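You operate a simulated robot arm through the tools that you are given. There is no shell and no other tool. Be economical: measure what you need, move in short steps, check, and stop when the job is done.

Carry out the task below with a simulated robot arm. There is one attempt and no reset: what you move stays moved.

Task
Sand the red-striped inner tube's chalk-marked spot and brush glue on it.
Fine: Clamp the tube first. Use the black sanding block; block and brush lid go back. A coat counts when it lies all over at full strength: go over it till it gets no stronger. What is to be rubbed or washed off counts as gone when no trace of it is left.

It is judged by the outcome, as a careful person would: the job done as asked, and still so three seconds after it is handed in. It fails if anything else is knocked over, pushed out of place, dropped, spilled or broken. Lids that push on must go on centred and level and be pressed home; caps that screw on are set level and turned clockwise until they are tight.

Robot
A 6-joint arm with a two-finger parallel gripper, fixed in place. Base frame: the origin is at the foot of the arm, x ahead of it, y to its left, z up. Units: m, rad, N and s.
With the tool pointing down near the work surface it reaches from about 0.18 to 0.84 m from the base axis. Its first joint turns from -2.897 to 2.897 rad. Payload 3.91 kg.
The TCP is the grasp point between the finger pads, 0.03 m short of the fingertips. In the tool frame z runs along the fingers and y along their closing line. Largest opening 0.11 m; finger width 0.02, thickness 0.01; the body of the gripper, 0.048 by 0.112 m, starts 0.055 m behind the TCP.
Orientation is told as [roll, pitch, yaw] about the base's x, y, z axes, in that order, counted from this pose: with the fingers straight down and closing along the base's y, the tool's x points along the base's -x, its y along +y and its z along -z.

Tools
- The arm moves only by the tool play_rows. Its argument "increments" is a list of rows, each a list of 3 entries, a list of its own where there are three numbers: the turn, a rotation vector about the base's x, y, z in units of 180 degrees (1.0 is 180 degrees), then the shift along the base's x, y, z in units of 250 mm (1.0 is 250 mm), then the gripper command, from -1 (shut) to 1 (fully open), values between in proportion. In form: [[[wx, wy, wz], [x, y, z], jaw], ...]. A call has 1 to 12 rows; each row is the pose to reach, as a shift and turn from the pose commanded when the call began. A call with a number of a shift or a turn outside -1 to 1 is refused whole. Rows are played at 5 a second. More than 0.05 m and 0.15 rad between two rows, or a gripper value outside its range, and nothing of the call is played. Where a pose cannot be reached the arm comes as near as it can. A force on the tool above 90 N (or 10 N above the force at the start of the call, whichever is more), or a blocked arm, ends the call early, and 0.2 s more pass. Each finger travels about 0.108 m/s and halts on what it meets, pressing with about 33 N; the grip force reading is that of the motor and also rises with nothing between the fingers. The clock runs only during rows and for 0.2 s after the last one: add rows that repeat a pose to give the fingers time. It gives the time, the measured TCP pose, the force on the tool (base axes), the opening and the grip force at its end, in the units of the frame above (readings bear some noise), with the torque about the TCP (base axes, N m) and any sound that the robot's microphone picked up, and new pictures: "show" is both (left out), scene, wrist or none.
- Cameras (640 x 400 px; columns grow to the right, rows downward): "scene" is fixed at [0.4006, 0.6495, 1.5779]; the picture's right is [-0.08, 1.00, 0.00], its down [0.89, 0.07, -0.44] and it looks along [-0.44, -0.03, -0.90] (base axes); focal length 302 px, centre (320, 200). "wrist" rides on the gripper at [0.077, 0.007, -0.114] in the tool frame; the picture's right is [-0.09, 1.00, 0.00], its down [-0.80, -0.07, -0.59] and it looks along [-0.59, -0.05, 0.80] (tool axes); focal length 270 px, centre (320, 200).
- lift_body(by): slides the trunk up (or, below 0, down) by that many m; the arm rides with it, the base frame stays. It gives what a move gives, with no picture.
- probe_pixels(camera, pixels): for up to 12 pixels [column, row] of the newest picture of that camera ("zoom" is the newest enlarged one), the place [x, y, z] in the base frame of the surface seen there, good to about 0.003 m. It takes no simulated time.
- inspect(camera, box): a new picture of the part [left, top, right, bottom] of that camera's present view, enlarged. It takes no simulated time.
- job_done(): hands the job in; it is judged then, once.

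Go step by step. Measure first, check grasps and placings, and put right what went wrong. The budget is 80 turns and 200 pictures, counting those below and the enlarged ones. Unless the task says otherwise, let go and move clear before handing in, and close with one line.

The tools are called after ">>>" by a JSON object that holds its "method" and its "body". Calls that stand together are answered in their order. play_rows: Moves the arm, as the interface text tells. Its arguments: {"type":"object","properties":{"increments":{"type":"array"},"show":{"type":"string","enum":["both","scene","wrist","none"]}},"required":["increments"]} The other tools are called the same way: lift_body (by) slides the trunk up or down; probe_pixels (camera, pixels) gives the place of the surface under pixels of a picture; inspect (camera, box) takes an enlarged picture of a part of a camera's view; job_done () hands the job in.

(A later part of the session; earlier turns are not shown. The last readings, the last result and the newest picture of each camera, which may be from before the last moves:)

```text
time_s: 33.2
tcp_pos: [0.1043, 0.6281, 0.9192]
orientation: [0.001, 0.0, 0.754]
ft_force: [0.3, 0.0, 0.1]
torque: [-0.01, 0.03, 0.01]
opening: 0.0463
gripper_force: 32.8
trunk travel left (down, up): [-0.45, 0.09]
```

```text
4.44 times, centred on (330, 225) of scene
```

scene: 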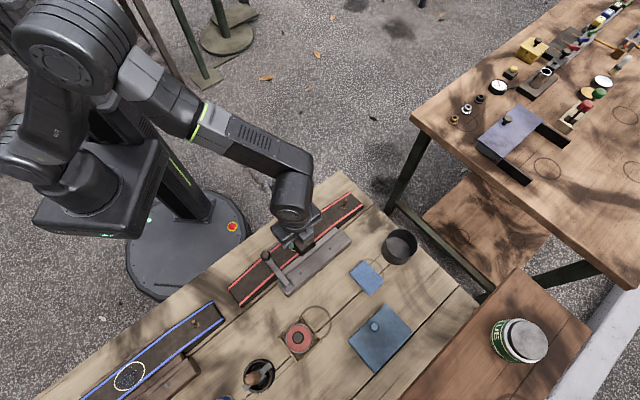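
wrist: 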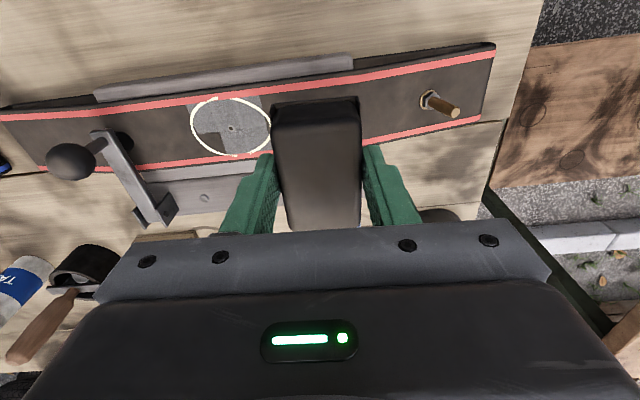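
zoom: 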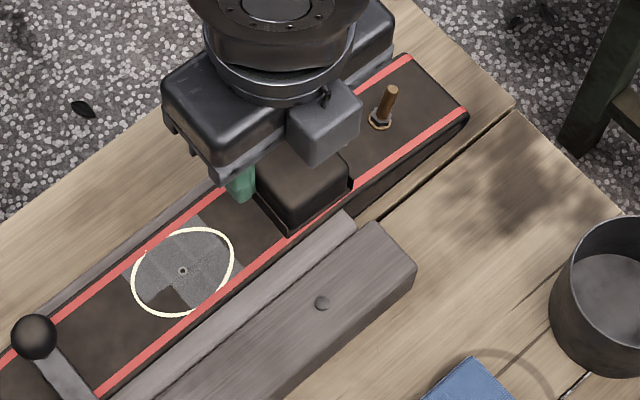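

The close view shows the lower-left quadrant untouched: the block's outer-left corner isn't bearing. I'll shift the block outward (+s 2 cm) and left so its good part bears on that quadrant.

>>> {"method": "play_rows", "body": {"increments": [[[0, 0, 0], [0.14, -0.09, 0], -1], [[0, 0, 0], [0.277, -0.179, 0], -1], [[0, 0, 0], [0.277, -0.179, -0.17], -1], [[0, 0, 0], [0.277, -0.179, -0.226], -1], [[0, 0, 0], [0.332, -0.237, -0.228], -1], [[0, 0, 0], [0.277, -0.179, -0.228], -1], [[0, 0, 0], [0.222, -0.121, -0.228], -1], [[0, 0, 0], [0.277, -0.179, -0.228], -1], [[0, 0, 0], [0.332, -0.237, -0.228], -1], [[0, 0, 0], [0.277, -0.179, -0.228], -1], [[0, 0, 0], [0.332, -0.237, -0.228], -1], [[0, 0, 0], [0.277, -0.179, -0.228], -1]], "show": "none"}}

>>> {"method": "play_rows", "body": {"increments": [[[0, 0, 0], [-0.055, 0.058, 0], -1], [[0, 0, 0], [0, 0, 0], -1], [[0, 0, 0], [0.055, -0.058, 0], -1], [[0, 0, 0], [0, 0, 0], -1], [[0, 0, 0], [0, 0, 0.17], -1], [[0, 0, 0], [0, 0, 0.228], -1], [[0, 0, 0], [-0.14, 0.09, 0.228], -1], [[0, 0, 0], [-0.277, 0.179, 0.228], -1], [[0, 0, 0], [-0.277, 0.179, 0.228], -1]], "show": "none"}}

>>> {"method": "inspect", "body": {"camera": "wrist", "box": [150, 60, 300, 170]}}

```text
time_s: 35.8
tcp_pos: [0.1745, 0.5812, 0.8649]
orientation: [0.002, 0.001, 0.753]
ft_force: [7.1, -5.4, 14.6]
torque: [0.16, -0.15, -0.11]
opening: 0.0463
gripper_force: 33.1
trunk travel left (down, up): [-0.45, 0.09]
```

```text
time_s: 37.8
tcp_pos: [0.1057, 0.6258, 0.9205]
orientation: [0.001, -0.002, 0.754]
ft_force: [-0.3, 0.0, -1.8]
torque: [0.03, 0.02, -0.02]
opening: 0.0462
gripper_force: 32.8
trunk travel left (down, up): [-0.45, 0.09]
```

```text
3.64 times, centred on (225, 115) of wrist
```

zoom: 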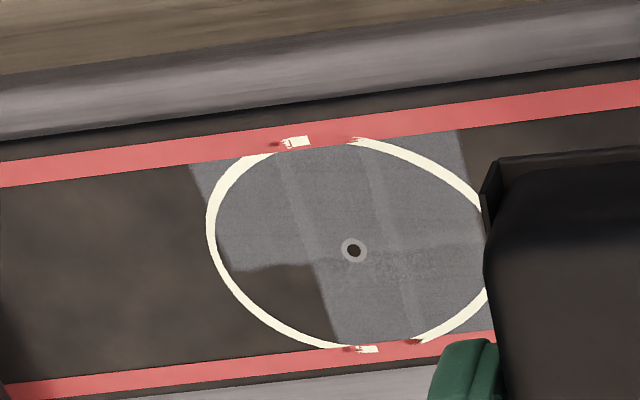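

Still untouched there, so contact depends on slight tilt (the tube is crowned). I'll tilt the tool slightly (~0.03 rad outward, 0.015 left) so that the block's outer-left part bears, and rub again.

>>> {"method": "play_rows", "body": {"increments": [[[-0.0015, 0.005, 0], [0.08, -0.14, 0], -1], [[-0.003, 0.0103, 0], [0.16, -0.288, -0.05], -1], [[-0.003, 0.0103, 0], [0.16, -0.288, -0.17], -1], [[-0.003, 0.0103, 0], [0.16, -0.288, -0.215], -1], [[-0.003, 0.0103, 0], [0.204, -0.335, -0.22], -1], [[-0.003, 0.0103, 0], [0.16, -0.288, -0.22], -1], [[-0.003, 0.0103, 0], [0.198, -0.252, -0.22], -1], [[-0.003, 0.0103, 0], [0.242, -0.299, -0.22], -1], [[-0.003, 0.0103, 0], [0.198, -0.252, -0.22], -1], [[-0.003, 0.0103, 0], [0.256, -0.286, -0.22], -1], [[-0.003, 0.0103, 0], [0.213, -0.239, -0.22], -1], [[-0.003, 0.0103, 0], [0.256, -0.286, -0.22], -1]], "show": "none"}}

>>> {"method": "play_rows", "body": {"increments": [[[0, 0, 0], [-0.04, 0.047, 0], -1], [[0, 0, 0], [0, 0, 0], -1], [[0, 0, 0], [-0.04, 0.047, 0], -1], [[0, 0, 0], [-0.04, 0.047, 0.17], -1], [[0.0015, -0.005, 0], [-0.12, 0.15, 0.22], -1], [[0.003, -0.0103, 0], [-0.2, 0.25, 0.22], -1], [[0.003, -0.0103, 0], [-0.256, 0.286, 0.22], -1], [[0.003, -0.0103, 0], [-0.256, 0.286, 0.22], -1]], "show": "none"}}

>>> {"method": "inspect", "body": {"camera": "wrist", "box": [150, 60, 300, 170]}}

```text
time_s: 40.4
tcp_pos: [0.1642, 0.5593, 0.8663]
orientation: [0.02, 0.022, 0.76]
ft_force: [-14.5, 12.6, 29.0]
torque: [1.01, -0.35, 0.69]
opening: 0.0463
gripper_force: 33.7
trunk travel left (down, up): [-0.45, 0.09]
```

```text
time_s: 42.2
tcp_pos: [0.1026, 0.6303, 0.9178]
orientation: [0.0, 0.0, 0.754]
ft_force: [0.9, -0.1, -0.2]
torque: [0.01, -0.03, 0.01]
opening: 0.0464
gripper_force: 32.8
trunk travel left (down, up): [-0.45, 0.09]
```

```text
3.64 times, centred on (225, 115) of wrist
```

zoom: 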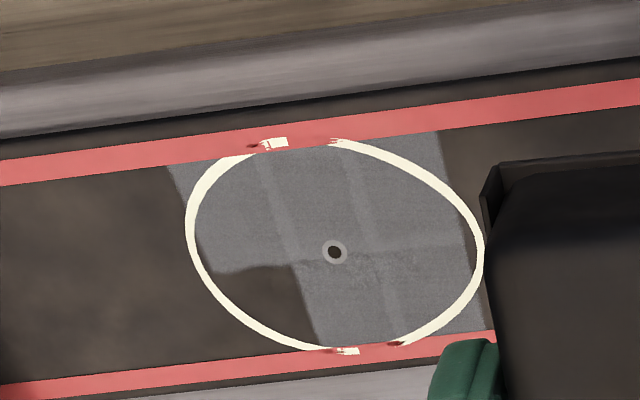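

No change. The pattern looks like contact points rather than the whole face do the sanding, and last time the corner was left of the patch. I'll tilt a bit more and put the block's outer-left corner right in that quadrant.

>>> {"method": "play_rows", "body": {"increments": [[[-0.0008, 0.01, 0], [0.06, -0.1, 0], -1], [[-0.0016, 0.0203, 0], [0.115, -0.25, -0.05], -1], [[-0.0016, 0.0203, 0], [0.115, -0.275, -0.16], -1], [[-0.0016, 0.0203, 0], [0.115, -0.275, -0.216], -1], [[-0.0016, 0.0203, 0], [0.071, -0.228, -0.218], -1], [[-0.0016, 0.0203, 0], [0.115, -0.275, -0.218], -1], [[-0.0016, 0.0203, 0], [0.138, -0.253, -0.218], -1], [[-0.0016, 0.0203, 0], [0.095, -0.206, -0.218], -1], [[-0.0016, 0.0203, 0], [0.138, -0.253, -0.218], -1], [[-0.0016, 0.0203, 0], [0.162, -0.231, -0.218], -1], [[-0.0016, 0.0203, 0], [0.118, -0.185, -0.218], -1], [[-0.0016, 0.0203, 0], [0.162, -0.231, -0.218], -1]], "show": "none"}}

>>> {"method": "play_rows", "body": {"increments": [[[0, 0, 0], [-0.044, 0.047, 0], -1], [[0, 0, 0], [-0.024, -0.022, 0], -1], [[0, 0, 0], [-0.067, 0.025, 0], -1], [[0, 0, 0], [-0.067, 0.025, 0.16], -1], [[0.0008, -0.01, 0], [-0.11, 0.125, 0.218], -1], [[0.0016, -0.0203, 0], [-0.162, 0.231, 0.218], -1], [[0.0016, -0.0203, 0], [-0.162, 0.231, 0.218], -1]], "show": "none"}}

>>> {"method": "inspect", "body": {"camera": "wrist", "box": [150, 60, 300, 170]}}

```text
time_s: 44.8
tcp_pos: [0.1441, 0.573, 0.8667]
orientation: [0.043, 0.045, 0.759]
ft_force: [-9.2, 10.3, 19.1]
torque: [0.62, -0.48, 0.53]
opening: 0.0464
gripper_force: 33.2
trunk travel left (down, up): [-0.45, 0.09]
```

```text
time_s: 46.4
tcp_pos: [0.1016, 0.6266, 0.9235]
orientation: [0.001, -0.002, 0.752]
ft_force: [-0.6, -1.0, -1.1]
torque: [0.03, -0.01, -0.01]
opening: 0.0465
gripper_force: 33.5
trunk travel left (down, up): [-0.45, 0.09]
```

```text
3.64 times, centred on (225, 115) of wrist
```

zoom: 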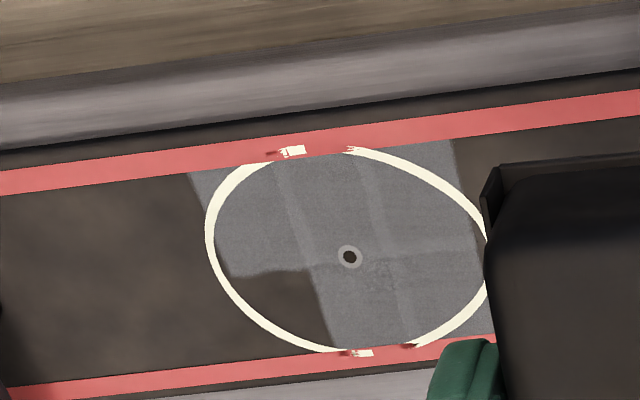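

>>> {"method": "inspect", "body": {"camera": "wrist", "box": [190, 90, 270, 160]}}

>>> {"method": "inspect", "body": {"camera": "scene", "box": [280, 220, 330, 258]}}

```text
5.71 times, centred on (230, 125) of wrist
```

zoom: 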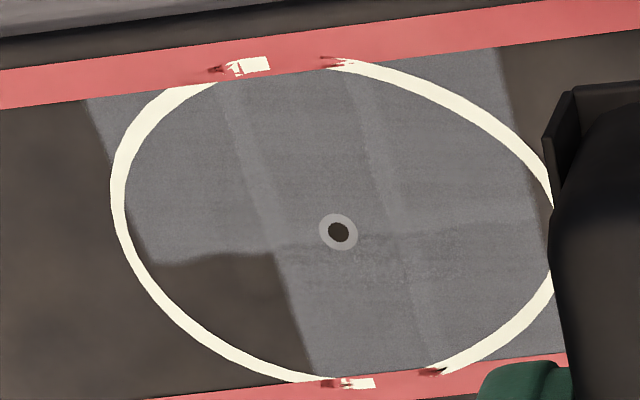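

```text
10.53 times, centred on (305, 239) of scene
```

zoom: 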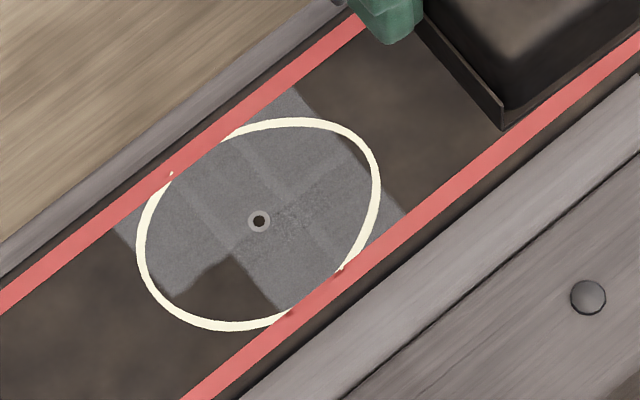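

Force/torque analysis suggests only the leading edge of the block bears during a stroke. I'll stroke across the tube (outward) instead, so the outer edge leads into that quadrant.

>>> {"method": "play_rows", "body": {"increments": [[[0, 0.003, 0], [0.06, -0.12, 0], -1], [[-0.001, 0.0057, 0], [0.13, -0.25, -0.05], -1], [[-0.001, 0.0057, 0], [0.13, -0.344, -0.15], -1], [[-0.001, 0.0057, 0], [0.13, -0.344, -0.222], -1], [[-0.001, 0.0057, 0], [0.203, -0.275, -0.224], -1], [[-0.001, 0.0057, 0], [0.13, -0.344, -0.224], -1], [[-0.001, 0.0057, 0], [0.203, -0.275, -0.224], -1], [[-0.001, 0.0057, 0], [0.13, -0.344, -0.224], -1], [[-0.001, 0.0057, 0], [0.203, -0.275, -0.224], -1], [[-0.001, 0.0057, 0], [0.13, -0.344, -0.224], -1], [[-0.001, 0.0057, 0], [0.203, -0.275, -0.224], -1], [[-0.001, 0.0057, 0], [0.203, -0.275, -0.224], -1]], "show": "none"}}

>>> {"method": "play_rows", "body": {"increments": [[[0, 0, 0], [-0.073, -0.069, 0], -1], [[0, 0, 0], [0, 0, 0], -1], [[0, 0, 0], [-0.073, -0.069, 0], -1], [[0, 0, 0], [0, 0, 0], -1], [[0, 0, 0], [-0.073, -0.069, 0], -1], [[0, 0, 0], [0, 0, 0], -1], [[0, 0, 0], [0, 0, 0.16], -1], [[0.001, -0.003, 0], [-0.1, 0.125, 0.224], -1], [[0.001, -0.0057, 0], [-0.203, 0.275, 0.224], -1], [[0.001, -0.0057, 0], [-0.203, 0.275, 0.224], -1]], "show": "none"}}

>>> {"method": "inspect", "body": {"camera": "wrist", "box": [190, 90, 270, 160]}}

```text
time_s: 49.0
tcp_pos: [0.1521, 0.5577, 0.8636]
orientation: [0.01, 0.015, 0.756]
ft_force: [-11.7, -7.9, 16.6]
torque: [-0.5, 0.3, -0.17]
opening: 0.0464
gripper_force: 33.3
trunk travel left (down, up): [-0.45, 0.09]
```

```text
time_s: 51.2
tcp_pos: [0.1059, 0.6264, 0.9191]
orientation: [0.001, -0.002, 0.755]
ft_force: [-0.2, 0.1, -0.5]
torque: [0.0, 0.01, 0.01]
opening: 0.0463
gripper_force: 33.1
trunk travel left (down, up): [-0.45, 0.09]
```

```text
5.71 times, centred on (230, 125) of wrist
```

zoom: 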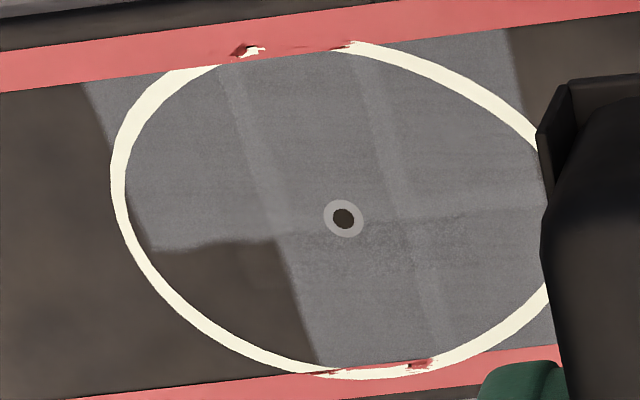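

Still unchanged. I'll compare with the blue tube's untouched spot to see what an unsanded spot looks like in that quadrant.

>>> {"method": "inspect", "body": {"camera": "scene", "box": [100, 350, 160, 398]}}

>>> {"method": "inspect", "body": {"camera": "scene", "box": [270, 215, 340, 265]}}

```text
8.33 times, centred on (130, 374) of scene
```

zoom: 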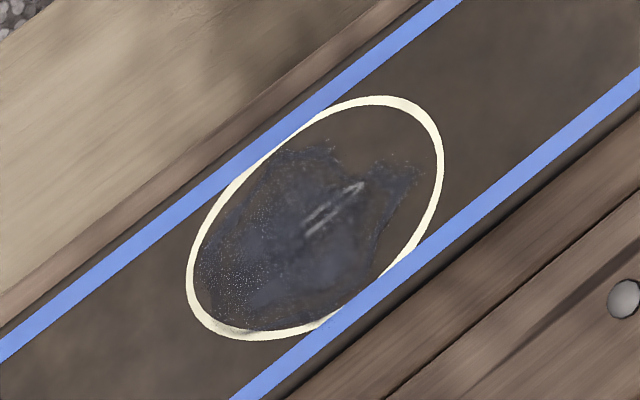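

```text
8.00 times, centred on (305, 240) of scene
```

zoom: 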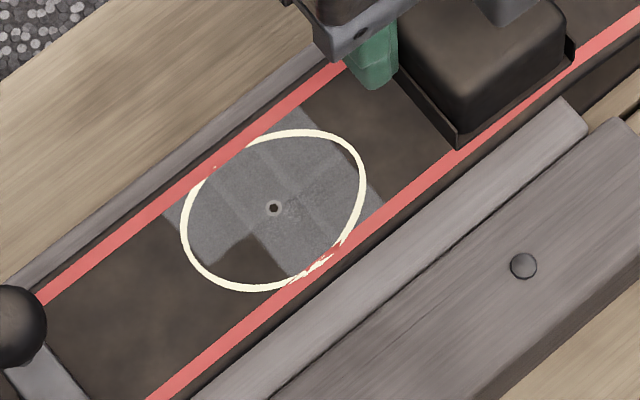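

The torques show the block self-levels about the pinch axis, so pressure follows the TCP line: I must have the TCP itself over the outer half (s≈+0.013) and stroke to the left. I'll do that without tilt.

>>> {"method": "play_rows", "body": {"increments": [[[0, 0, 0], [0.1, -0.06, 0], -1], [[0, 0, 0], [0.18, -0.116, -0.1], -1], [[0, 0, 0], [0.18, -0.116, -0.225], -1], [[0, 0, 0], [0.229, -0.1685, -0.228], -1], [[0, 0, 0], [0.262, -0.2035, -0.228], -1], [[0, 0, 0], [0.311, -0.256, -0.228], -1], [[0, 0, 0], [0.262, -0.2035, -0.228], -1], [[0, 0, 0], [0.229, -0.1685, -0.228], -1], [[0, 0, 0], [0.18, -0.116, -0.228], -1], [[0, 0, 0], [0.229, -0.1685, -0.228], -1], [[0, 0, 0], [0.262, -0.2035, -0.228], -1], [[0, 0, 0], [0.311, -0.256, -0.228], -1]], "show": "none"}}

>>> {"method": "play_rows", "body": {"increments": [[[0, 0, 0], [-0.04, 0.045, 0], -1], [[0, 0, 0], [-0.065, 0.07, 0], -1], [[0, 0, 0], [-0.045, 0.09, 0], -1], [[0, 0, 0], [-0.11, 0.03, 0], -1], [[0, 0, 0], [-0.045, 0.09, 0], -1], [[0, 0, 0], [-0.11, 0.03, 0], -1], [[0, 0, 0], [-0.065, 0.07, 0], -1], [[0, 0, 0], [-0.065, 0.07, 0.17], -1], [[0, 0, 0], [-0.19, 0.17, 0.228], -1], [[0, 0, 0], [-0.311, 0.256, 0.228], -1], [[0, 0, 0], [-0.311, 0.256, 0.228], -1]], "show": "none"}}

>>> {"method": "inspect", "body": {"camera": "wrist", "box": [190, 90, 270, 160]}}

```text
time_s: 53.8
tcp_pos: [0.1804, 0.5633, 0.8623]
orientation: [0.001, 0.0, 0.754]
ft_force: [-3.2, 3.7, 10.4]
torque: [-0.14, 0.4, -0.13]
opening: 0.0463
gripper_force: 33.0
trunk travel left (down, up): [-0.45, 0.09]
```

```text
time_s: 56.2
tcp_pos: [0.1027, 0.6291, 0.9182]
orientation: [0.001, 0.002, 0.754]
ft_force: [0.2, 0.5, -0.9]
torque: [0.01, 0.01, 0.0]
opening: 0.0463
gripper_force: 32.6
trunk travel left (down, up): [-0.45, 0.09]
```

```text
5.71 times, centred on (230, 125) of wrist
```

zoom: 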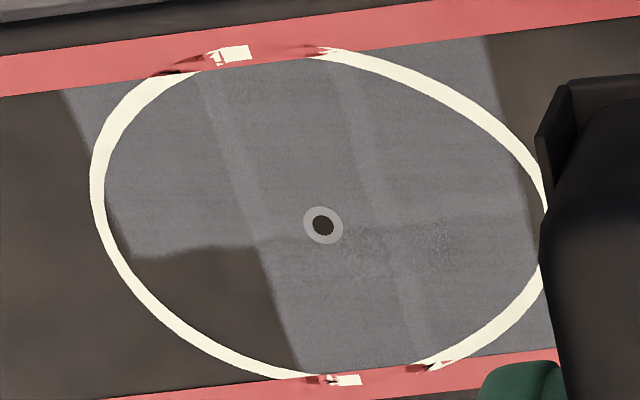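

Comparing with the initial picture: the dark film never covered that quadrant (the blue tube likewise lacks one corner), and the grey matches where the film was. What may remain is the faint speckle at zoom (340–450,240); let me look closer.

>>> {"method": "inspect", "body": {"camera": "wrist", "box": [220, 105, 260, 135]}}

>>> {"method": "inspect", "body": {"camera": "scene", "box": [287, 226, 319, 250]}}

```text
13.33 times, centred on (240, 120) of wrist
```

zoom: 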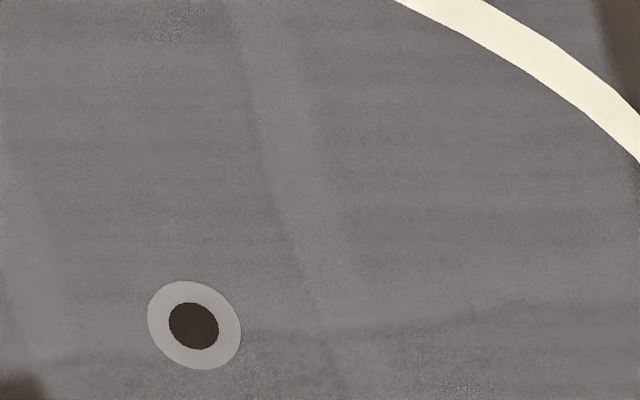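

```text
16.00 times, centred on (303, 238) of scene
```

zoom: 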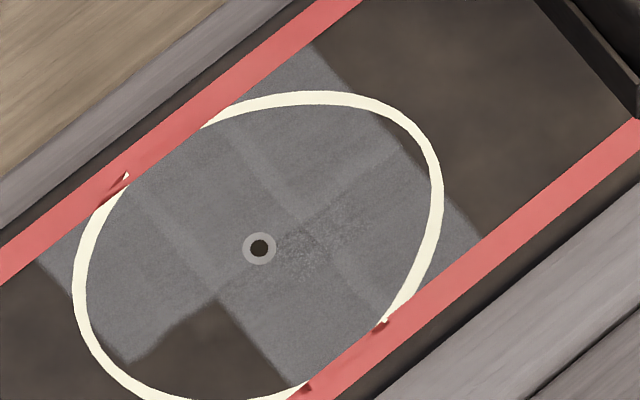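

The speckle at right of the hole is faint; I'll give a last firm set of strokes over the middle and right side, then check.

>>> {"method": "play_rows", "body": {"increments": [[[0, 0, 0], [0.1, -0.1, 0], -1], [[0, 0, 0], [0.203, -0.193, -0.1], -1], [[0, 0, 0], [0.203, -0.193, -0.225], -1], [[0, 0, 0], [0.154, -0.14, -0.231], -1], [[0, 0, 0], [0.203, -0.193, -0.231], -1], [[0, 0, 0], [0.154, -0.14, -0.231], -1], [[0, 0, 0], [0.203, -0.193, -0.231], -1], [[0, 0, 0], [0.252, -0.246, -0.231], -1], [[0, 0, 0], [0.203, -0.193, -0.231], -1], [[0, 0, 0], [0.154, -0.14, -0.231], -1], [[0, 0, 0], [0.203, -0.193, -0.231], -1], [[0, 0, 0], [0.154, -0.14, -0.231], -1]], "show": "none"}}

>>> {"method": "play_rows", "body": {"increments": [[[0, 0, 0], [0.04, 0.04, 0], -1], [[0, 0, 0], [0, 0, 0], -1], [[0, 0, 0], [-0.04, -0.04, 0], -1], [[0, 0, 0], [0.02, 0.02, 0], -1], [[0, 0, 0], [0.07, -0.03, 0], -1], [[0, 0, 0], [0.02, -0.08, 0], -1], [[0, 0, 0], [0.07, -0.03, 0], -1], [[0, 0, 0], [0.05, -0.05, 0], -1], [[0, 0, 0], [0.05, -0.05, 0.17], -1], [[0, 0, 0], [-0.05, 0.05, 0.231], -1], [[0, 0, 0], [-0.154, 0.14, 0.231], -1], [[0, 0, 0], [-0.154, 0.14, 0.231], -1]], "show": "none"}}

>>> {"method": "inspect", "body": {"camera": "wrist", "box": [190, 90, 270, 160]}}

>>> {"method": "inspect", "body": {"camera": "scene", "box": [287, 226, 319, 250]}}

```text
time_s: 58.8
tcp_pos: [0.1456, 0.5906, 0.8623]
orientation: [0.001, -0.001, 0.752]
ft_force: [7.3, -8.2, 17.1]
torque: [-0.26, -0.35, 0.01]
opening: 0.0465
gripper_force: 32.7
trunk travel left (down, up): [-0.45, 0.09]
```

```text
time_s: 61.4
tcp_pos: [0.1053, 0.6292, 0.9225]
orientation: [0.0, 0.001, 0.753]
ft_force: [0.0, 1.2, -1.7]
torque: [0.01, -0.01, 0.01]
opening: 0.0464
gripper_force: 33.1
trunk travel left (down, up): [-0.45, 0.09]
```

```text
5.71 times, centred on (230, 125) of wrist
```

zoom: 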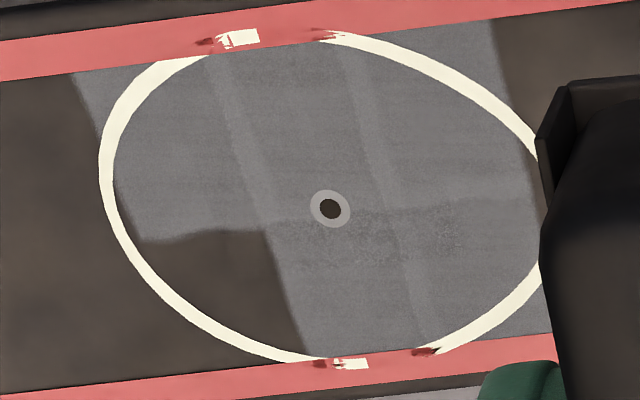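

```text
16.00 times, centred on (303, 238) of scene
```

zoom: 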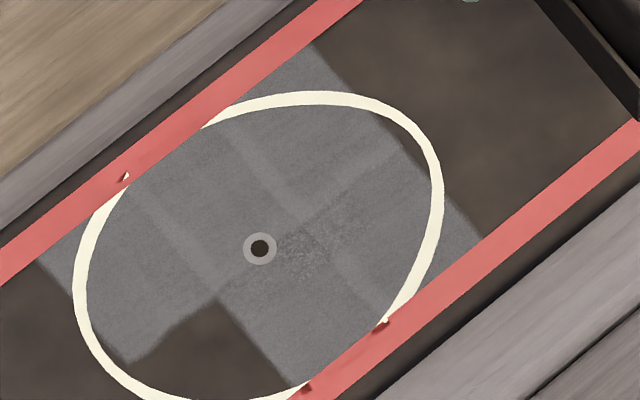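

Only a faint texture is left there. One last decisive try on the bare quadrant: outer edge of the block kept inside the tube, small outward tilt, firmer press (the block has crept ~3 mm up in the grip).

>>> {"method": "play_rows", "body": {"increments": [[[-0.002, 0.0045, 0], [0.06, -0.11, 0], -1], [[-0.004, 0.009, 0], [0.089, -0.212, -0.08], -1], [[-0.004, 0.009, 0], [0.089, -0.212, -0.22], -1], [[-0.004, 0.009, 0], [0.133, -0.259, -0.235], -1], [[-0.004, 0.009, 0], [0.177, -0.306, -0.236], -1], [[-0.004, 0.009, 0], [0.133, -0.259, -0.236], -1], [[-0.004, 0.009, 0], [0.089, -0.212, -0.236], -1], [[-0.004, 0.009, 0], [0.15, -0.243, -0.236], -1], [[-0.004, 0.009, 0], [0.194, -0.29, -0.236], -1], [[-0.004, 0.009, 0], [0.15, -0.243, -0.236], -1], [[-0.004, 0.009, 0], [0.1065, -0.196, -0.236], -1], [[-0.004, 0.009, 0], [0.15, -0.243, -0.236], -1]], "show": "none"}}

>>> {"method": "play_rows", "body": {"increments": [[[0, 0, 0], [0.044, -0.047, 0], -1], [[0, 0, 0], [0, 0, 0], -1], [[0, 0, 0], [0.044, -0.047, 0], -1], [[0, 0, 0], [0, 0, 0], -1], [[0, 0, 0], [0, 0, 0.17], -1], [[0.002, -0.0045, 0], [-0.07, 0.12, 0.236], -1], [[0.004, -0.009, 0], [-0.15, 0.243, 0.236], -1], [[0.004, -0.009, 0], [-0.15, 0.243, 0.236], -1]], "show": "none"}}

>>> {"method": "inspect", "body": {"camera": "wrist", "box": [190, 90, 270, 160]}}

```text
time_s: 64.0
tcp_pos: [0.1401, 0.568, 0.8612]
orientation: [0.011, 0.029, 0.756]
ft_force: [-3.8, 2.5, 11.4]
torque: [0.23, -0.33, 0.18]
opening: 0.0463
gripper_force: 32.7
trunk travel left (down, up): [-0.45, 0.09]
```

```text
time_s: 65.8
tcp_pos: [0.1048, 0.6303, 0.9213]
orientation: [0.0, 0.0, 0.755]
ft_force: [-0.3, 0.7, -0.3]
torque: [0.0, 0.0, -0.01]
opening: 0.0465
gripper_force: 33.0
trunk travel left (down, up): [-0.45, 0.09]
```

```text
5.71 times, centred on (230, 125) of wrist
```

zoom: 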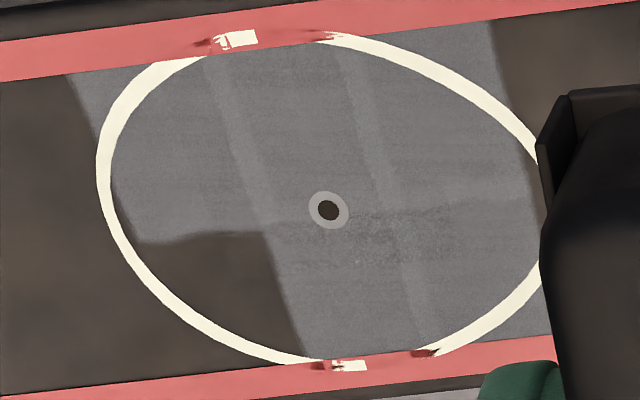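

Pressure was squarely in that quadrant (≈11 N) with no effect, so it simply carries no film; the sanding is complete. I'll take the block back to its place.

>>> {"method": "play_rows", "body": {"increments": [[[0, 0, 0], [0.155, 0.044, 0.04], -1], [[0, 0, 0], [0.31, 0.088, 0.04], -1], [[0, 0, 0], [0.465, 0.132, 0.04], -1], [[0, 0, 0], [0.62, 0.176, 0.04], -1], [[0, 0, 0], [0.773, 0.22, 0], -1], [[0, 0, 0], [0.773, 0.22, -0.15], -1], [[0, 0, 0], [0.773, 0.22, -0.3], -1], [[0, 0, 0], [0.773, 0.22, -0.38], -1], [[0, 0, 0], [0.773, 0.22, -0.4], -1], [[0, 0, 0], [0.773, 0.22, -0.406], -1]]}}

```text
time_s: 68.0
tcp_pos: [0.2973, 0.6831, 0.8181]
orientation: [0.0, 0.0, 0.754]
ft_force: [0.4, 0.6, 0.2]
torque: [0.0, 0.0, -0.01]
opening: 0.0463
gripper_force: 33.1
trunk travel left (down, up): [-0.45, 0.09]
```

scene: 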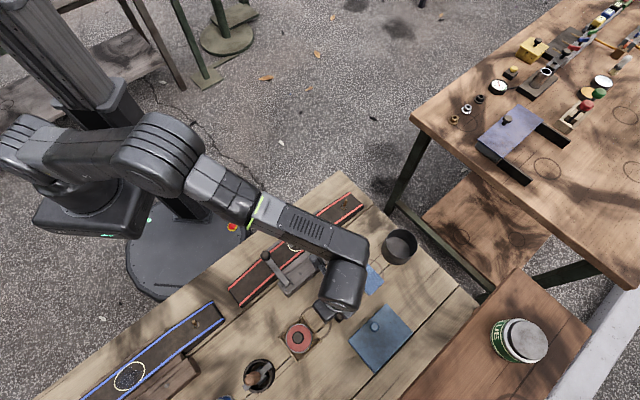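
wrist: 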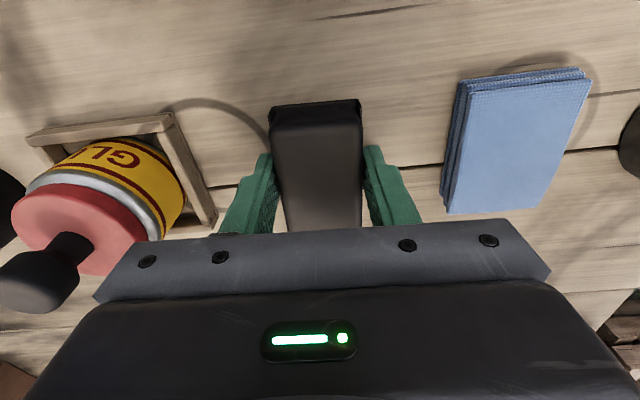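

>>> {"method": "play_rows", "body": {"increments": [[[0, 0, 0], [0, 0, -0.004], -1], [[0, 0, 0], [0, 0, -0.008], -1]], "show": "none"}}

```text
time_s: 68.6
tcp_pos: [0.297, 0.6834, 0.8172]
orientation: [0.0, -0.001, 0.754]
ft_force: [-1.3, -1.9, 9.2]
torque: [-0.19, 0.37, 0.03]
opening: 0.0464
gripper_force: 32.8
trunk travel left (down, up): [-0.45, 0.09]
```

The block is touching the bench (9 N). I'll release with a small opening (to clear the tray) and lift.

>>> {"method": "play_rows", "body": {"increments": [[[0, 0, 0], [0, 0, 0.003], -0.05], [[0, 0, 0], [0, 0, 0.003], 0.27], [[0, 0, 0], [0, 0, 0.003], 0.27], [[0, 0, 0], [0, 0, 0.1], 0.27], [[0, 0, 0], [0, 0, 0.25], 0.27], [[0, 0, 0], [0, 0, 0.4], 0.27], [[0, 0, 0], [0, 0, 0.58], 0.27], [[0, 0, 0], [0, 0, 0.58], 0.27]]}}

>>> {"method": "inspect", "body": {"camera": "wrist", "box": [150, 20, 450, 180]}}

```text
time_s: 70.4
tcp_pos: [0.3006, 0.6834, 0.9623]
orientation: [0.001, 0.0, 0.753]
ft_force: [0.4, -0.6, 0.7]
torque: [0.0, 0.03, 0.02]
opening: 0.0699
gripper_force: 0.1
trunk travel left (down, up): [-0.45, 0.09]
```

scene: 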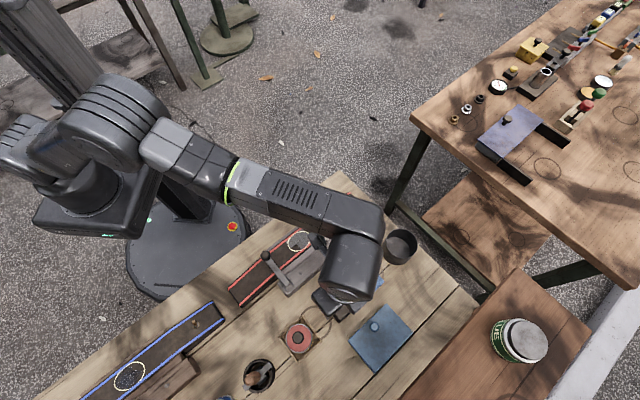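
wrist: 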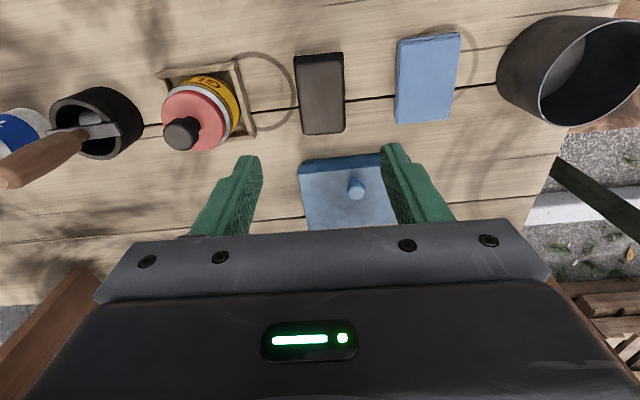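

```text
2.13 times, centred on (300, 100) of wrist
```

zoom: 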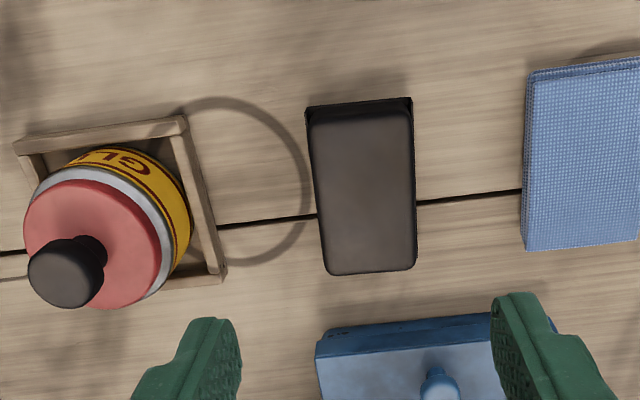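

The block sits back in its place. Next I go over the glue tin to measure the knob and lid.

>>> {"method": "play_rows", "body": {"increments": [[[0, 0, 0], [0.1, -0.1, 0.074], 0.27], [[0, 0, 0], [0.22, -0.22, 0.074], 0.27], [[0, 0, 0], [0.328, -0.33, 0.074], 0.27], [[0, 0, 0], [0.328, -0.33, 0.074], 0.27]], "show": "wrist"}}

>>> {"method": "inspect", "body": {"camera": "wrist", "box": [240, 40, 400, 160]}}

>>> {"method": "inspect", "body": {"camera": "scene", "box": [260, 210, 340, 270]}}

```text
time_s: 71.4
tcp_pos: [0.3797, 0.6024, 0.9801]
orientation: [0.0, 0.001, 0.753]
ft_force: [0.4, -0.2, 0.7]
torque: [0.01, 0.0, 0.01]
opening: 0.0699
gripper_force: 0.1
trunk travel left (down, up): [-0.45, 0.09]
```

wrist: 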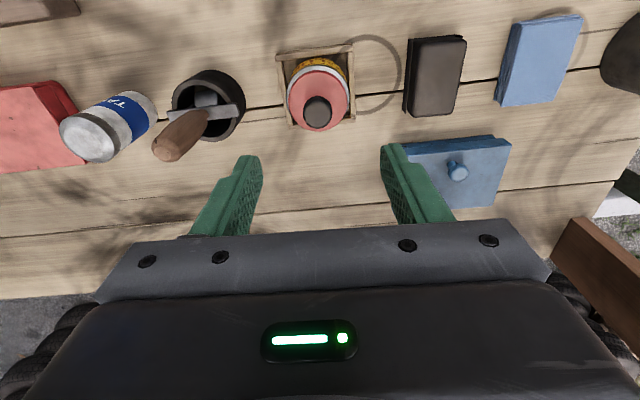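

```text
3.33 times, centred on (320, 100) of wrist
```

zoom: 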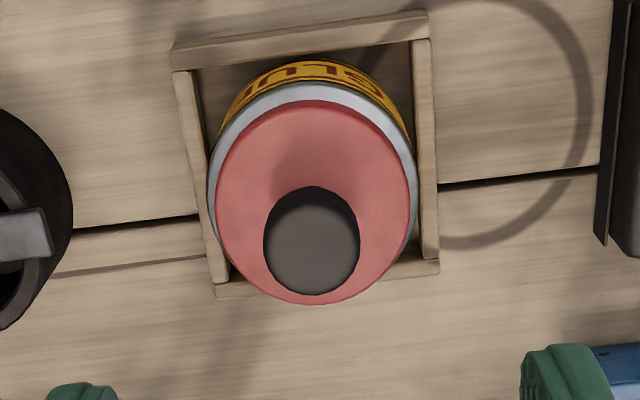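

```text
6.67 times, centred on (300, 240) of scene
```

zoom: 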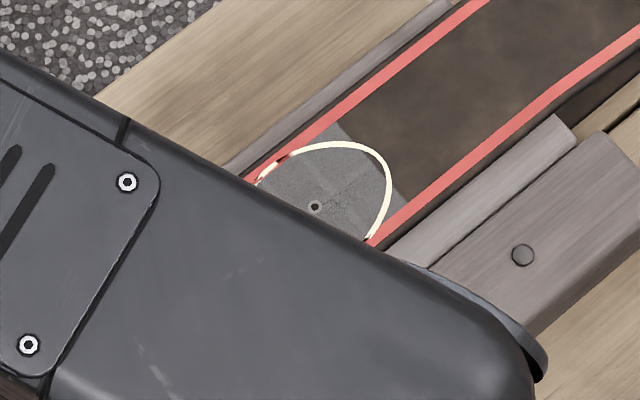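

>>> {"method": "probe_pixels", "body": {"camera": "wrist", "pixels": [[318, 113], [305, 112], [330, 112], [318, 101], [318, 125], [290, 100], [345, 97], [318, 72], [319, 129], [302, 88], [280, 62], [351, 55]]}}

```text
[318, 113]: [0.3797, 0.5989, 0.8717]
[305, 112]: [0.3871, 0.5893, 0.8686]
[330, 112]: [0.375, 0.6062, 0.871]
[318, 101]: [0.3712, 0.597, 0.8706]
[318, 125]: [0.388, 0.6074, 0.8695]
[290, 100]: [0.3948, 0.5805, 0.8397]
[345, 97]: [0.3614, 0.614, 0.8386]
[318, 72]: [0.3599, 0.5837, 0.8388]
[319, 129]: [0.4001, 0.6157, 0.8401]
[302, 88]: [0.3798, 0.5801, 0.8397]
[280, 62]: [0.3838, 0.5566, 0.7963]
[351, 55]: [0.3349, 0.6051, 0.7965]
```

Knob centre (0.380,0.599), top z 0.871, lid top 0.839. I'll descend to TCP z 0.873 and close on the knob.

>>> {"method": "play_rows", "body": {"increments": [[[0, 0, 0], [0, -0.003, -0.15], 0.1], [[0, 0, 0], [0, -0.003, -0.3], 0], [[0, 0, 0], [0, -0.003, -0.4], 0], [[0, 0, 0], [0, -0.003, -0.428], 0], [[0, 0, 0], [0, -0.003, -0.428], -0.5], [[0, 0, 0], [0, -0.003, -0.428], -1], [[0, 0, 0], [0, -0.003, -0.428], -1], [[0, 0, 0], [0, -0.003, -0.428], -1]], "show": "wrist"}}

```text
time_s: 73.2
tcp_pos: [0.3796, 0.6011, 0.8731]
orientation: [-0.001, 0.001, 0.754]
ft_force: [-0.1, -0.6, -0.4]
torque: [0.03, 0.0, -0.01]
opening: 0.0237
gripper_force: 32.9
trunk travel left (down, up): [-0.45, 0.09]
```

wrist: 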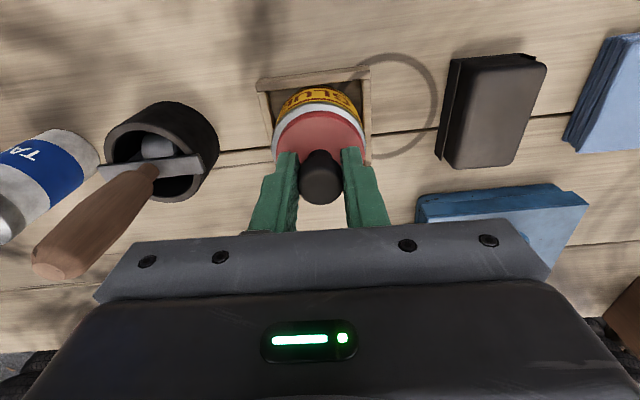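

Gripped (0.0237). A small test lift tells whether it's a push or screw lid.

>>> {"method": "play_rows", "body": {"increments": [[[0, 0, 0], [0, 0, 0.006], -1], [[0, 0, 0], [0, 0, 0.014], -1]], "show": "wrist"}}

```text
time_s: 73.8
tcp_pos: [0.379, 0.5991, 0.8767]
orientation: [0.0, 0.001, 0.755]
ft_force: [0.3, 0.5, -0.7]
torque: [0.02, 0.0, 0.03]
opening: 0.0236
gripper_force: 33.4
trunk travel left (down, up): [-0.45, 0.09]
```

wrist: 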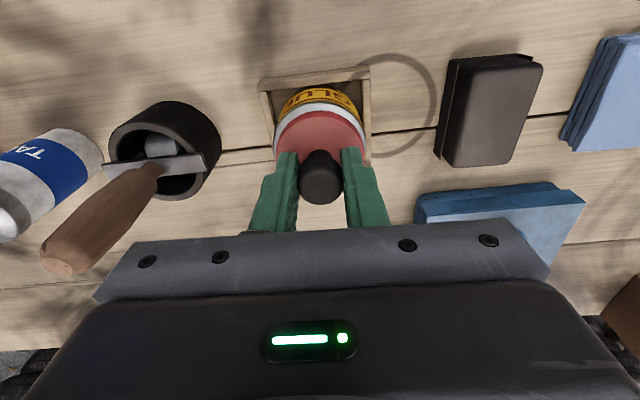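

Almost no load; I'll lift further and see whether the tin stays.

>>> {"method": "play_rows", "body": {"increments": [[[0, 0, 0], [0, 0, 0.04], -1], [[0, 0, 0], [0, 0, 0.08], -1], [[0, 0, 0], [0, 0, 0.08], -1]], "show": "wrist"}}

>>> {"method": "inspect", "body": {"camera": "wrist", "box": [240, 60, 400, 220]}}

```text
time_s: 74.6
tcp_pos: [0.3801, 0.5985, 0.8944]
orientation: [-0.001, 0.002, 0.753]
ft_force: [-0.4, -0.8, -0.1]
torque: [0.0, 0.0, 0.02]
opening: 0.0238
gripper_force: 33.0
trunk travel left (down, up): [-0.45, 0.09]
```

wrist: 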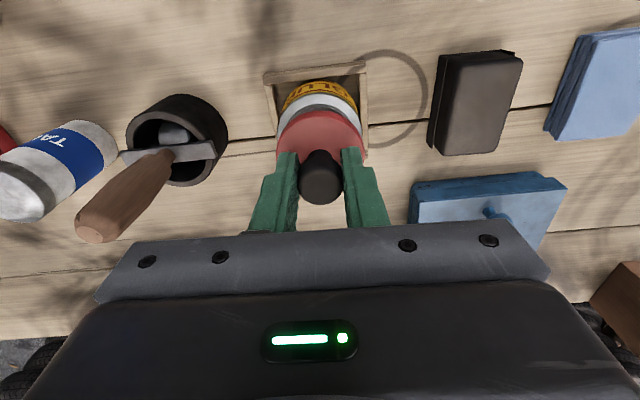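

```text
2.50 times, centred on (320, 140) of wrist
```

zoom: 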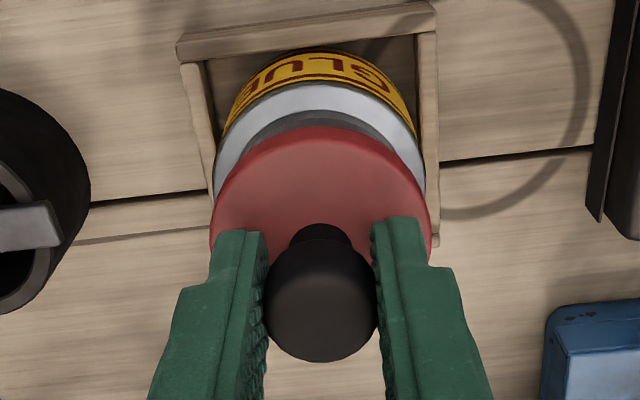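

The lid comes straight up and the tin stays. I'll raise it until the brush clears, and look.

>>> {"method": "play_rows", "body": {"increments": [[[0, 0, 0], [0, 0, 0.08], -1], [[0, 0, 0], [0, 0, 0.16], -1], [[0, 0, 0], [0, 0, 0.24], -1], [[0, 0, 0], [0, 0, 0.314], -1], [[0, 0, 0], [0, 0, 0.314], -1]]}}

>>> {"method": "inspect", "body": {"camera": "wrist", "box": [240, 60, 400, 220]}}

>>> {"method": "inspect", "body": {"camera": "scene", "box": [250, 270, 370, 370]}}

```text
time_s: 75.8
tcp_pos: [0.3795, 0.6002, 0.9734]
orientation: [0.001, -0.002, 0.755]
ft_force: [0.2, -0.3, -0.2]
torque: [-0.05, 0.0, 0.02]
opening: 0.0236
gripper_force: 33.1
trunk travel left (down, up): [-0.45, 0.09]
```

scene: 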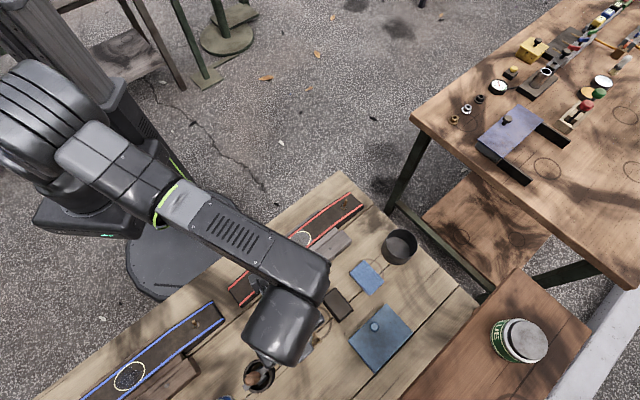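
wrist: 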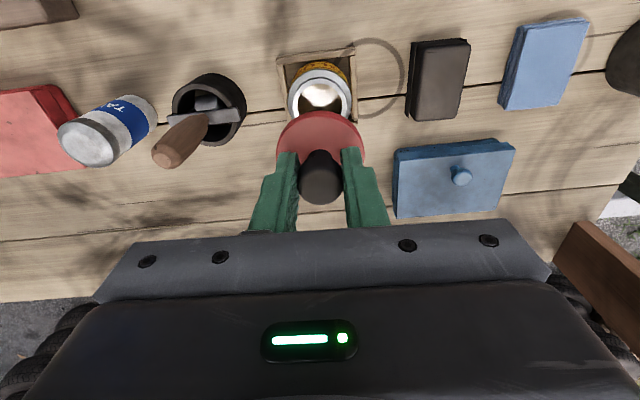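

```text
2.50 times, centred on (320, 140) of wrist
```

zoom: 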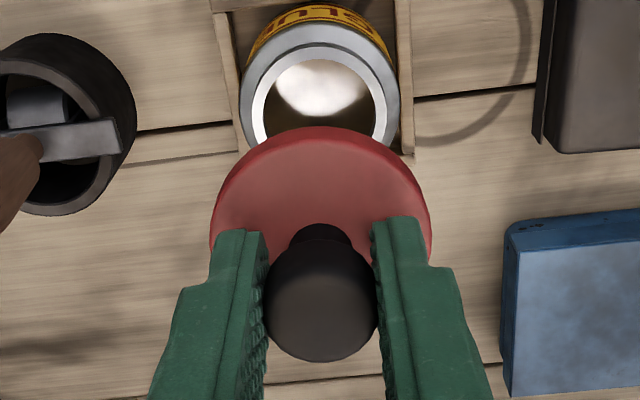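

```text
4.00 times, centred on (310, 320) of scene
```

zoom: 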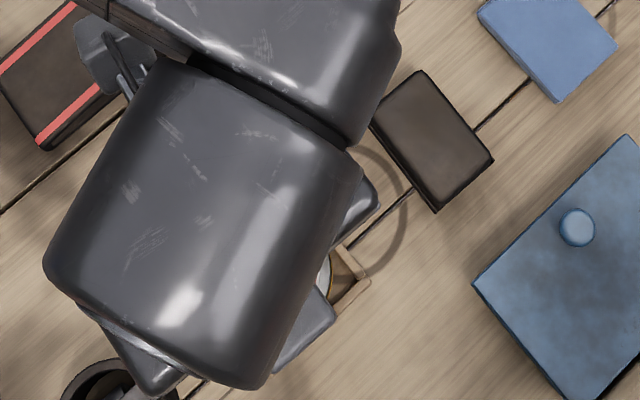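

The open tin shows glue inside; the brush is under the lid. I'll carry it over the spot and approach slowly to feel for contact.

>>> {"method": "play_rows", "body": {"increments": [[[0, 0, 0], [0, 0, 0.1], -1], [[0, 0, 0], [-0.15, -0.015, 0.1], -1], [[0, 0, 0], [-0.3, -0.03, 0.1], -1], [[0, 0, 0], [-0.45, -0.045, 0.1], -1], [[0, 0, 0], [-0.6, -0.06, 0.1], -1], [[0, 0, 0], [-0.75, -0.075, 0.1], -1], [[0, 0, 0], [-0.91, -0.091, 0.1], -1], [[0, 0, 0], [-0.91, -0.091, 0.0], -1], [[0, 0, 0], [-0.91, -0.091, -0.1], -1], [[0, 0, 0], [-0.91, -0.091, -0.14], -1], [[0, 0, 0], [-0.91, -0.091, -0.14], -1]]}}

>>> {"method": "inspect", "body": {"camera": "scene", "box": [260, 200, 350, 270]}}

```text
time_s: 78.2
tcp_pos: [0.1536, 0.5762, 0.9399]
orientation: [0.001, 0.001, 0.755]
ft_force: [0.7, -0.1, -0.3]
torque: [-0.02, 0.0, -0.02]
opening: 0.0237
gripper_force: 33.4
trunk travel left (down, up): [-0.45, 0.09]
```

scene: 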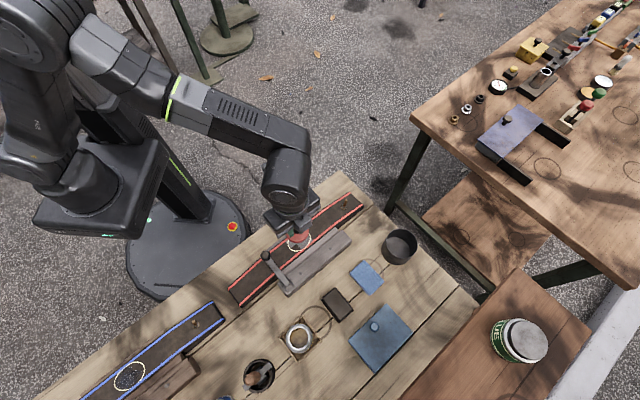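
wrist: 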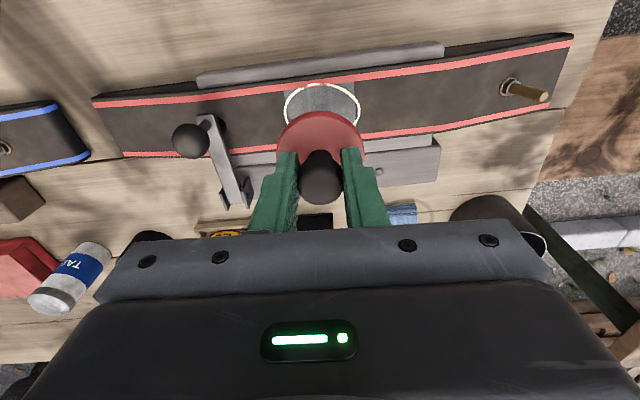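

```text
5.71 times, centred on (305, 235) of scene
```

zoom: 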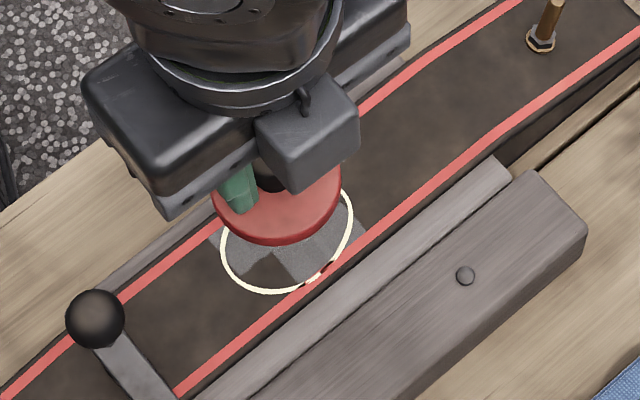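

Brush tip not touching yet at 0.940. I'll lower in small steps.

>>> {"method": "play_rows", "body": {"increments": [[[0, 0, 0], [0, 0, -0.02], -1], [[0, 0, 0], [0, 0, -0.04], -1], [[0, 0, 0], [0, 0, -0.06], -1], [[0, 0, 0], [0, 0, -0.08], -1]], "show": "none"}}

>>> {"method": "play_rows", "body": {"increments": [[[0, 0, 0], [0, 0, -0.012], -1], [[0, 0, 0], [0, 0, -0.024], -1], [[0, 0, 0], [0, 0, -0.036], -1]], "show": "wrist"}}

```text
time_s: 79.2
tcp_pos: [0.1519, 0.5751, 0.9191]
orientation: [0.001, 0.001, 0.754]
ft_force: [0.3, -0.5, 0.7]
torque: [-0.02, -0.02, 0.02]
opening: 0.0235
gripper_force: 33.0
trunk travel left (down, up): [-0.45, 0.09]
```

```text
time_s: 80.0
tcp_pos: [0.1517, 0.577, 0.911]
orientation: [0.001, -0.001, 0.754]
ft_force: [0.6, 0.4, -0.1]
torque: [0.0, 0.03, 0.0]
opening: 0.024
gripper_force: 32.5
trunk travel left (down, up): [-0.45, 0.09]
```

wrist: 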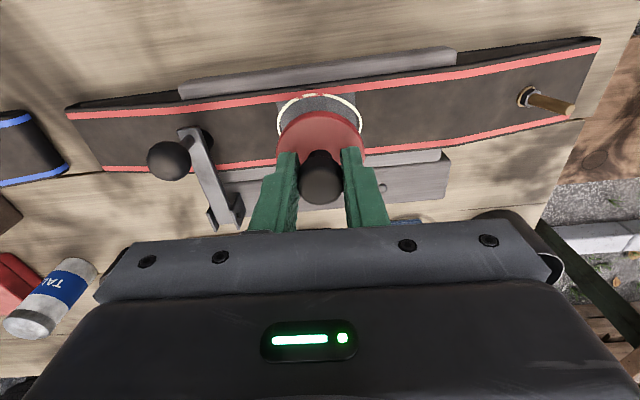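

>>> {"method": "play_rows", "body": {"increments": [[[0, 0, 0], [0, 0, -0.01], -1], [[0, 0, 0], [0, 0, -0.02], -1], [[0, 0, 0], [0, 0, -0.028], -1]], "show": "none"}}

>>> {"method": "inspect", "body": {"camera": "scene", "box": [270, 210, 330, 260]}}

```text
time_s: 80.8
tcp_pos: [0.1512, 0.5769, 0.9052]
orientation: [0.0, 0.001, 0.755]
ft_force: [0.4, 0.5, -1.1]
torque: [0.02, 0.0, 0.0]
opening: 0.0237
gripper_force: 32.9
trunk travel left (down, up): [-0.45, 0.09]
```

```text
8.00 times, centred on (300, 235) of scene
```

zoom: 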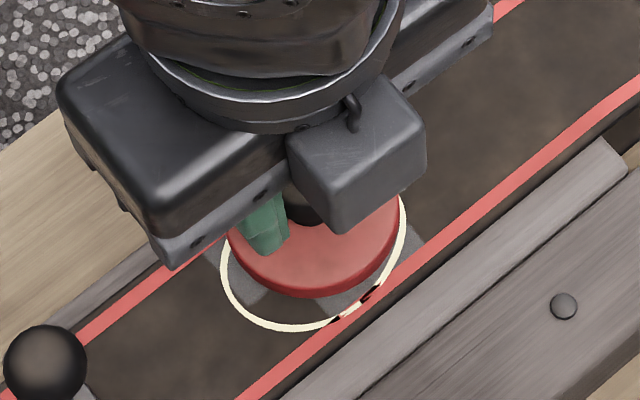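

>>> {"method": "play_rows", "body": {"increments": [[[0, 0, 0], [0, 0, -0.01], -1], [[0, 0, 0], [0, 0, -0.02], -1], [[0, 0, 0], [0, 0, -0.028], -1]], "show": "none"}}

>>> {"method": "play_rows", "body": {"increments": [[[0, 0, 0], [0, 0, -0.008], -1], [[0, 0, 0], [0, 0, -0.016], -1]], "show": "none"}}

```text
time_s: 81.6
tcp_pos: [0.1519, 0.5772, 0.899]
orientation: [0.002, -0.001, 0.755]
ft_force: [-1.3, 2.7, 8.7]
torque: [0.11, 0.11, 0.02]
opening: 0.0236
gripper_force: 33.1
trunk travel left (down, up): [-0.45, 0.09]
```

```text
time_s: 82.2
tcp_pos: [0.1512, 0.5753, 0.896]
orientation: [0.003, -0.004, 0.754]
ft_force: [2.6, 4.8, 32.8]
torque: [0.28, -0.09, 0.01]
opening: 0.0238
gripper_force: 32.9
trunk travel left (down, up): [-0.45, 0.09]
```

Contact begins at z≈0.899. I'll ease back to ≈10 N and brush rows over the outer half of the ring.

>>> {"method": "play_rows", "body": {"increments": [[[0, 0, 0], [0, 0, 0.016], -1], [[0, 0, 0], [0.068, -0.073, 0.016], -1], [[0, 0, 0], [0, 0, 0.016], -1], [[0, 0, 0], [-0.068, 0.073, 0.016], -1], [[0, 0, 0], [-0.031, 0.0915, 0.016], -1], [[0, 0, 0], [0.029, 0.027, 0.016], -1], [[0, 0, 0], [0.089, -0.037, 0.016], -1], [[0, 0, 0], [0.094, 0.017, 0.016], -1], [[0, 0, 0], [0.058, 0.055, 0.016], -1], [[0, 0, 0], [0.023, 0.093, 0.016], -1], [[0, 0, 0], [0.029, 0.027, 0.016], -1], [[0, 0, 0], [0, 0, 0.016], -1]], "show": "none"}}

>>> {"method": "play_rows", "body": {"increments": [[[0, 0, 0], [-0.029, -0.027, 0], -1], [[0, 0, 0], [-0.089, 0.037, 0], -1], [[0, 0, 0], [-0.029, -0.027, 0], -1], [[0, 0, 0], [0.031, -0.0915, 0], -1], [[0, 0, 0], [-0.023, -0.093, 0], -1], [[0, 0, 0], [-0.058, -0.055, 0], -1], [[0, 0, 0], [-0.094, -0.017, 0], -1], [[0, 0, 0], [-0.058, -0.055, 0], -1], [[0, 0, 0], [-0.058, -0.055, 0.1], -1], [[0, 0, 0], [-0.18, -0.15, 0.2], -1], [[0, 0, 0], [-0.3, -0.25, 0.25], -1], [[0, 0, 0], [-0.3, -0.25, 0.25], -1]], "show": "none"}}

>>> {"method": "inspect", "body": {"camera": "scene", "box": [270, 210, 330, 260]}}

```text
time_s: 84.8
tcp_pos: [0.153, 0.5764, 0.8985]
orientation: [0.0, 0.0, 0.754]
ft_force: [0.4, -0.1, -0.4]
torque: [0.01, 0.01, 0.0]
opening: 0.0236
gripper_force: 33.2
trunk travel left (down, up): [-0.45, 0.09]
```

```text
time_s: 87.4
tcp_pos: [0.0764, 0.5176, 0.9619]
orientation: [0.0, 0.0, 0.754]
ft_force: [0.1, 0.0, -1.1]
torque: [0.02, 0.02, 0.01]
opening: 0.0242
gripper_force: 32.5
trunk travel left (down, up): [-0.45, 0.09]
```

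```text
8.00 times, centred on (300, 235) of scene
```

zoom: 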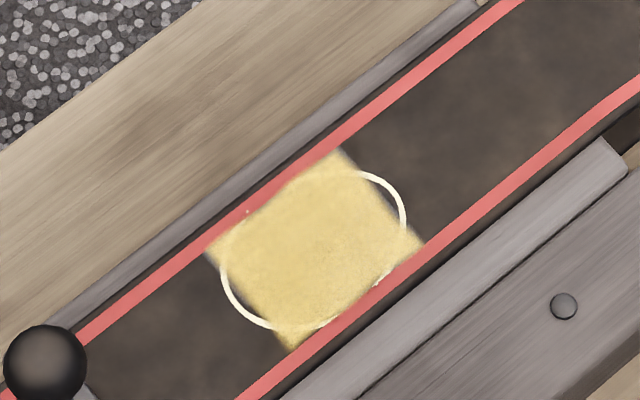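

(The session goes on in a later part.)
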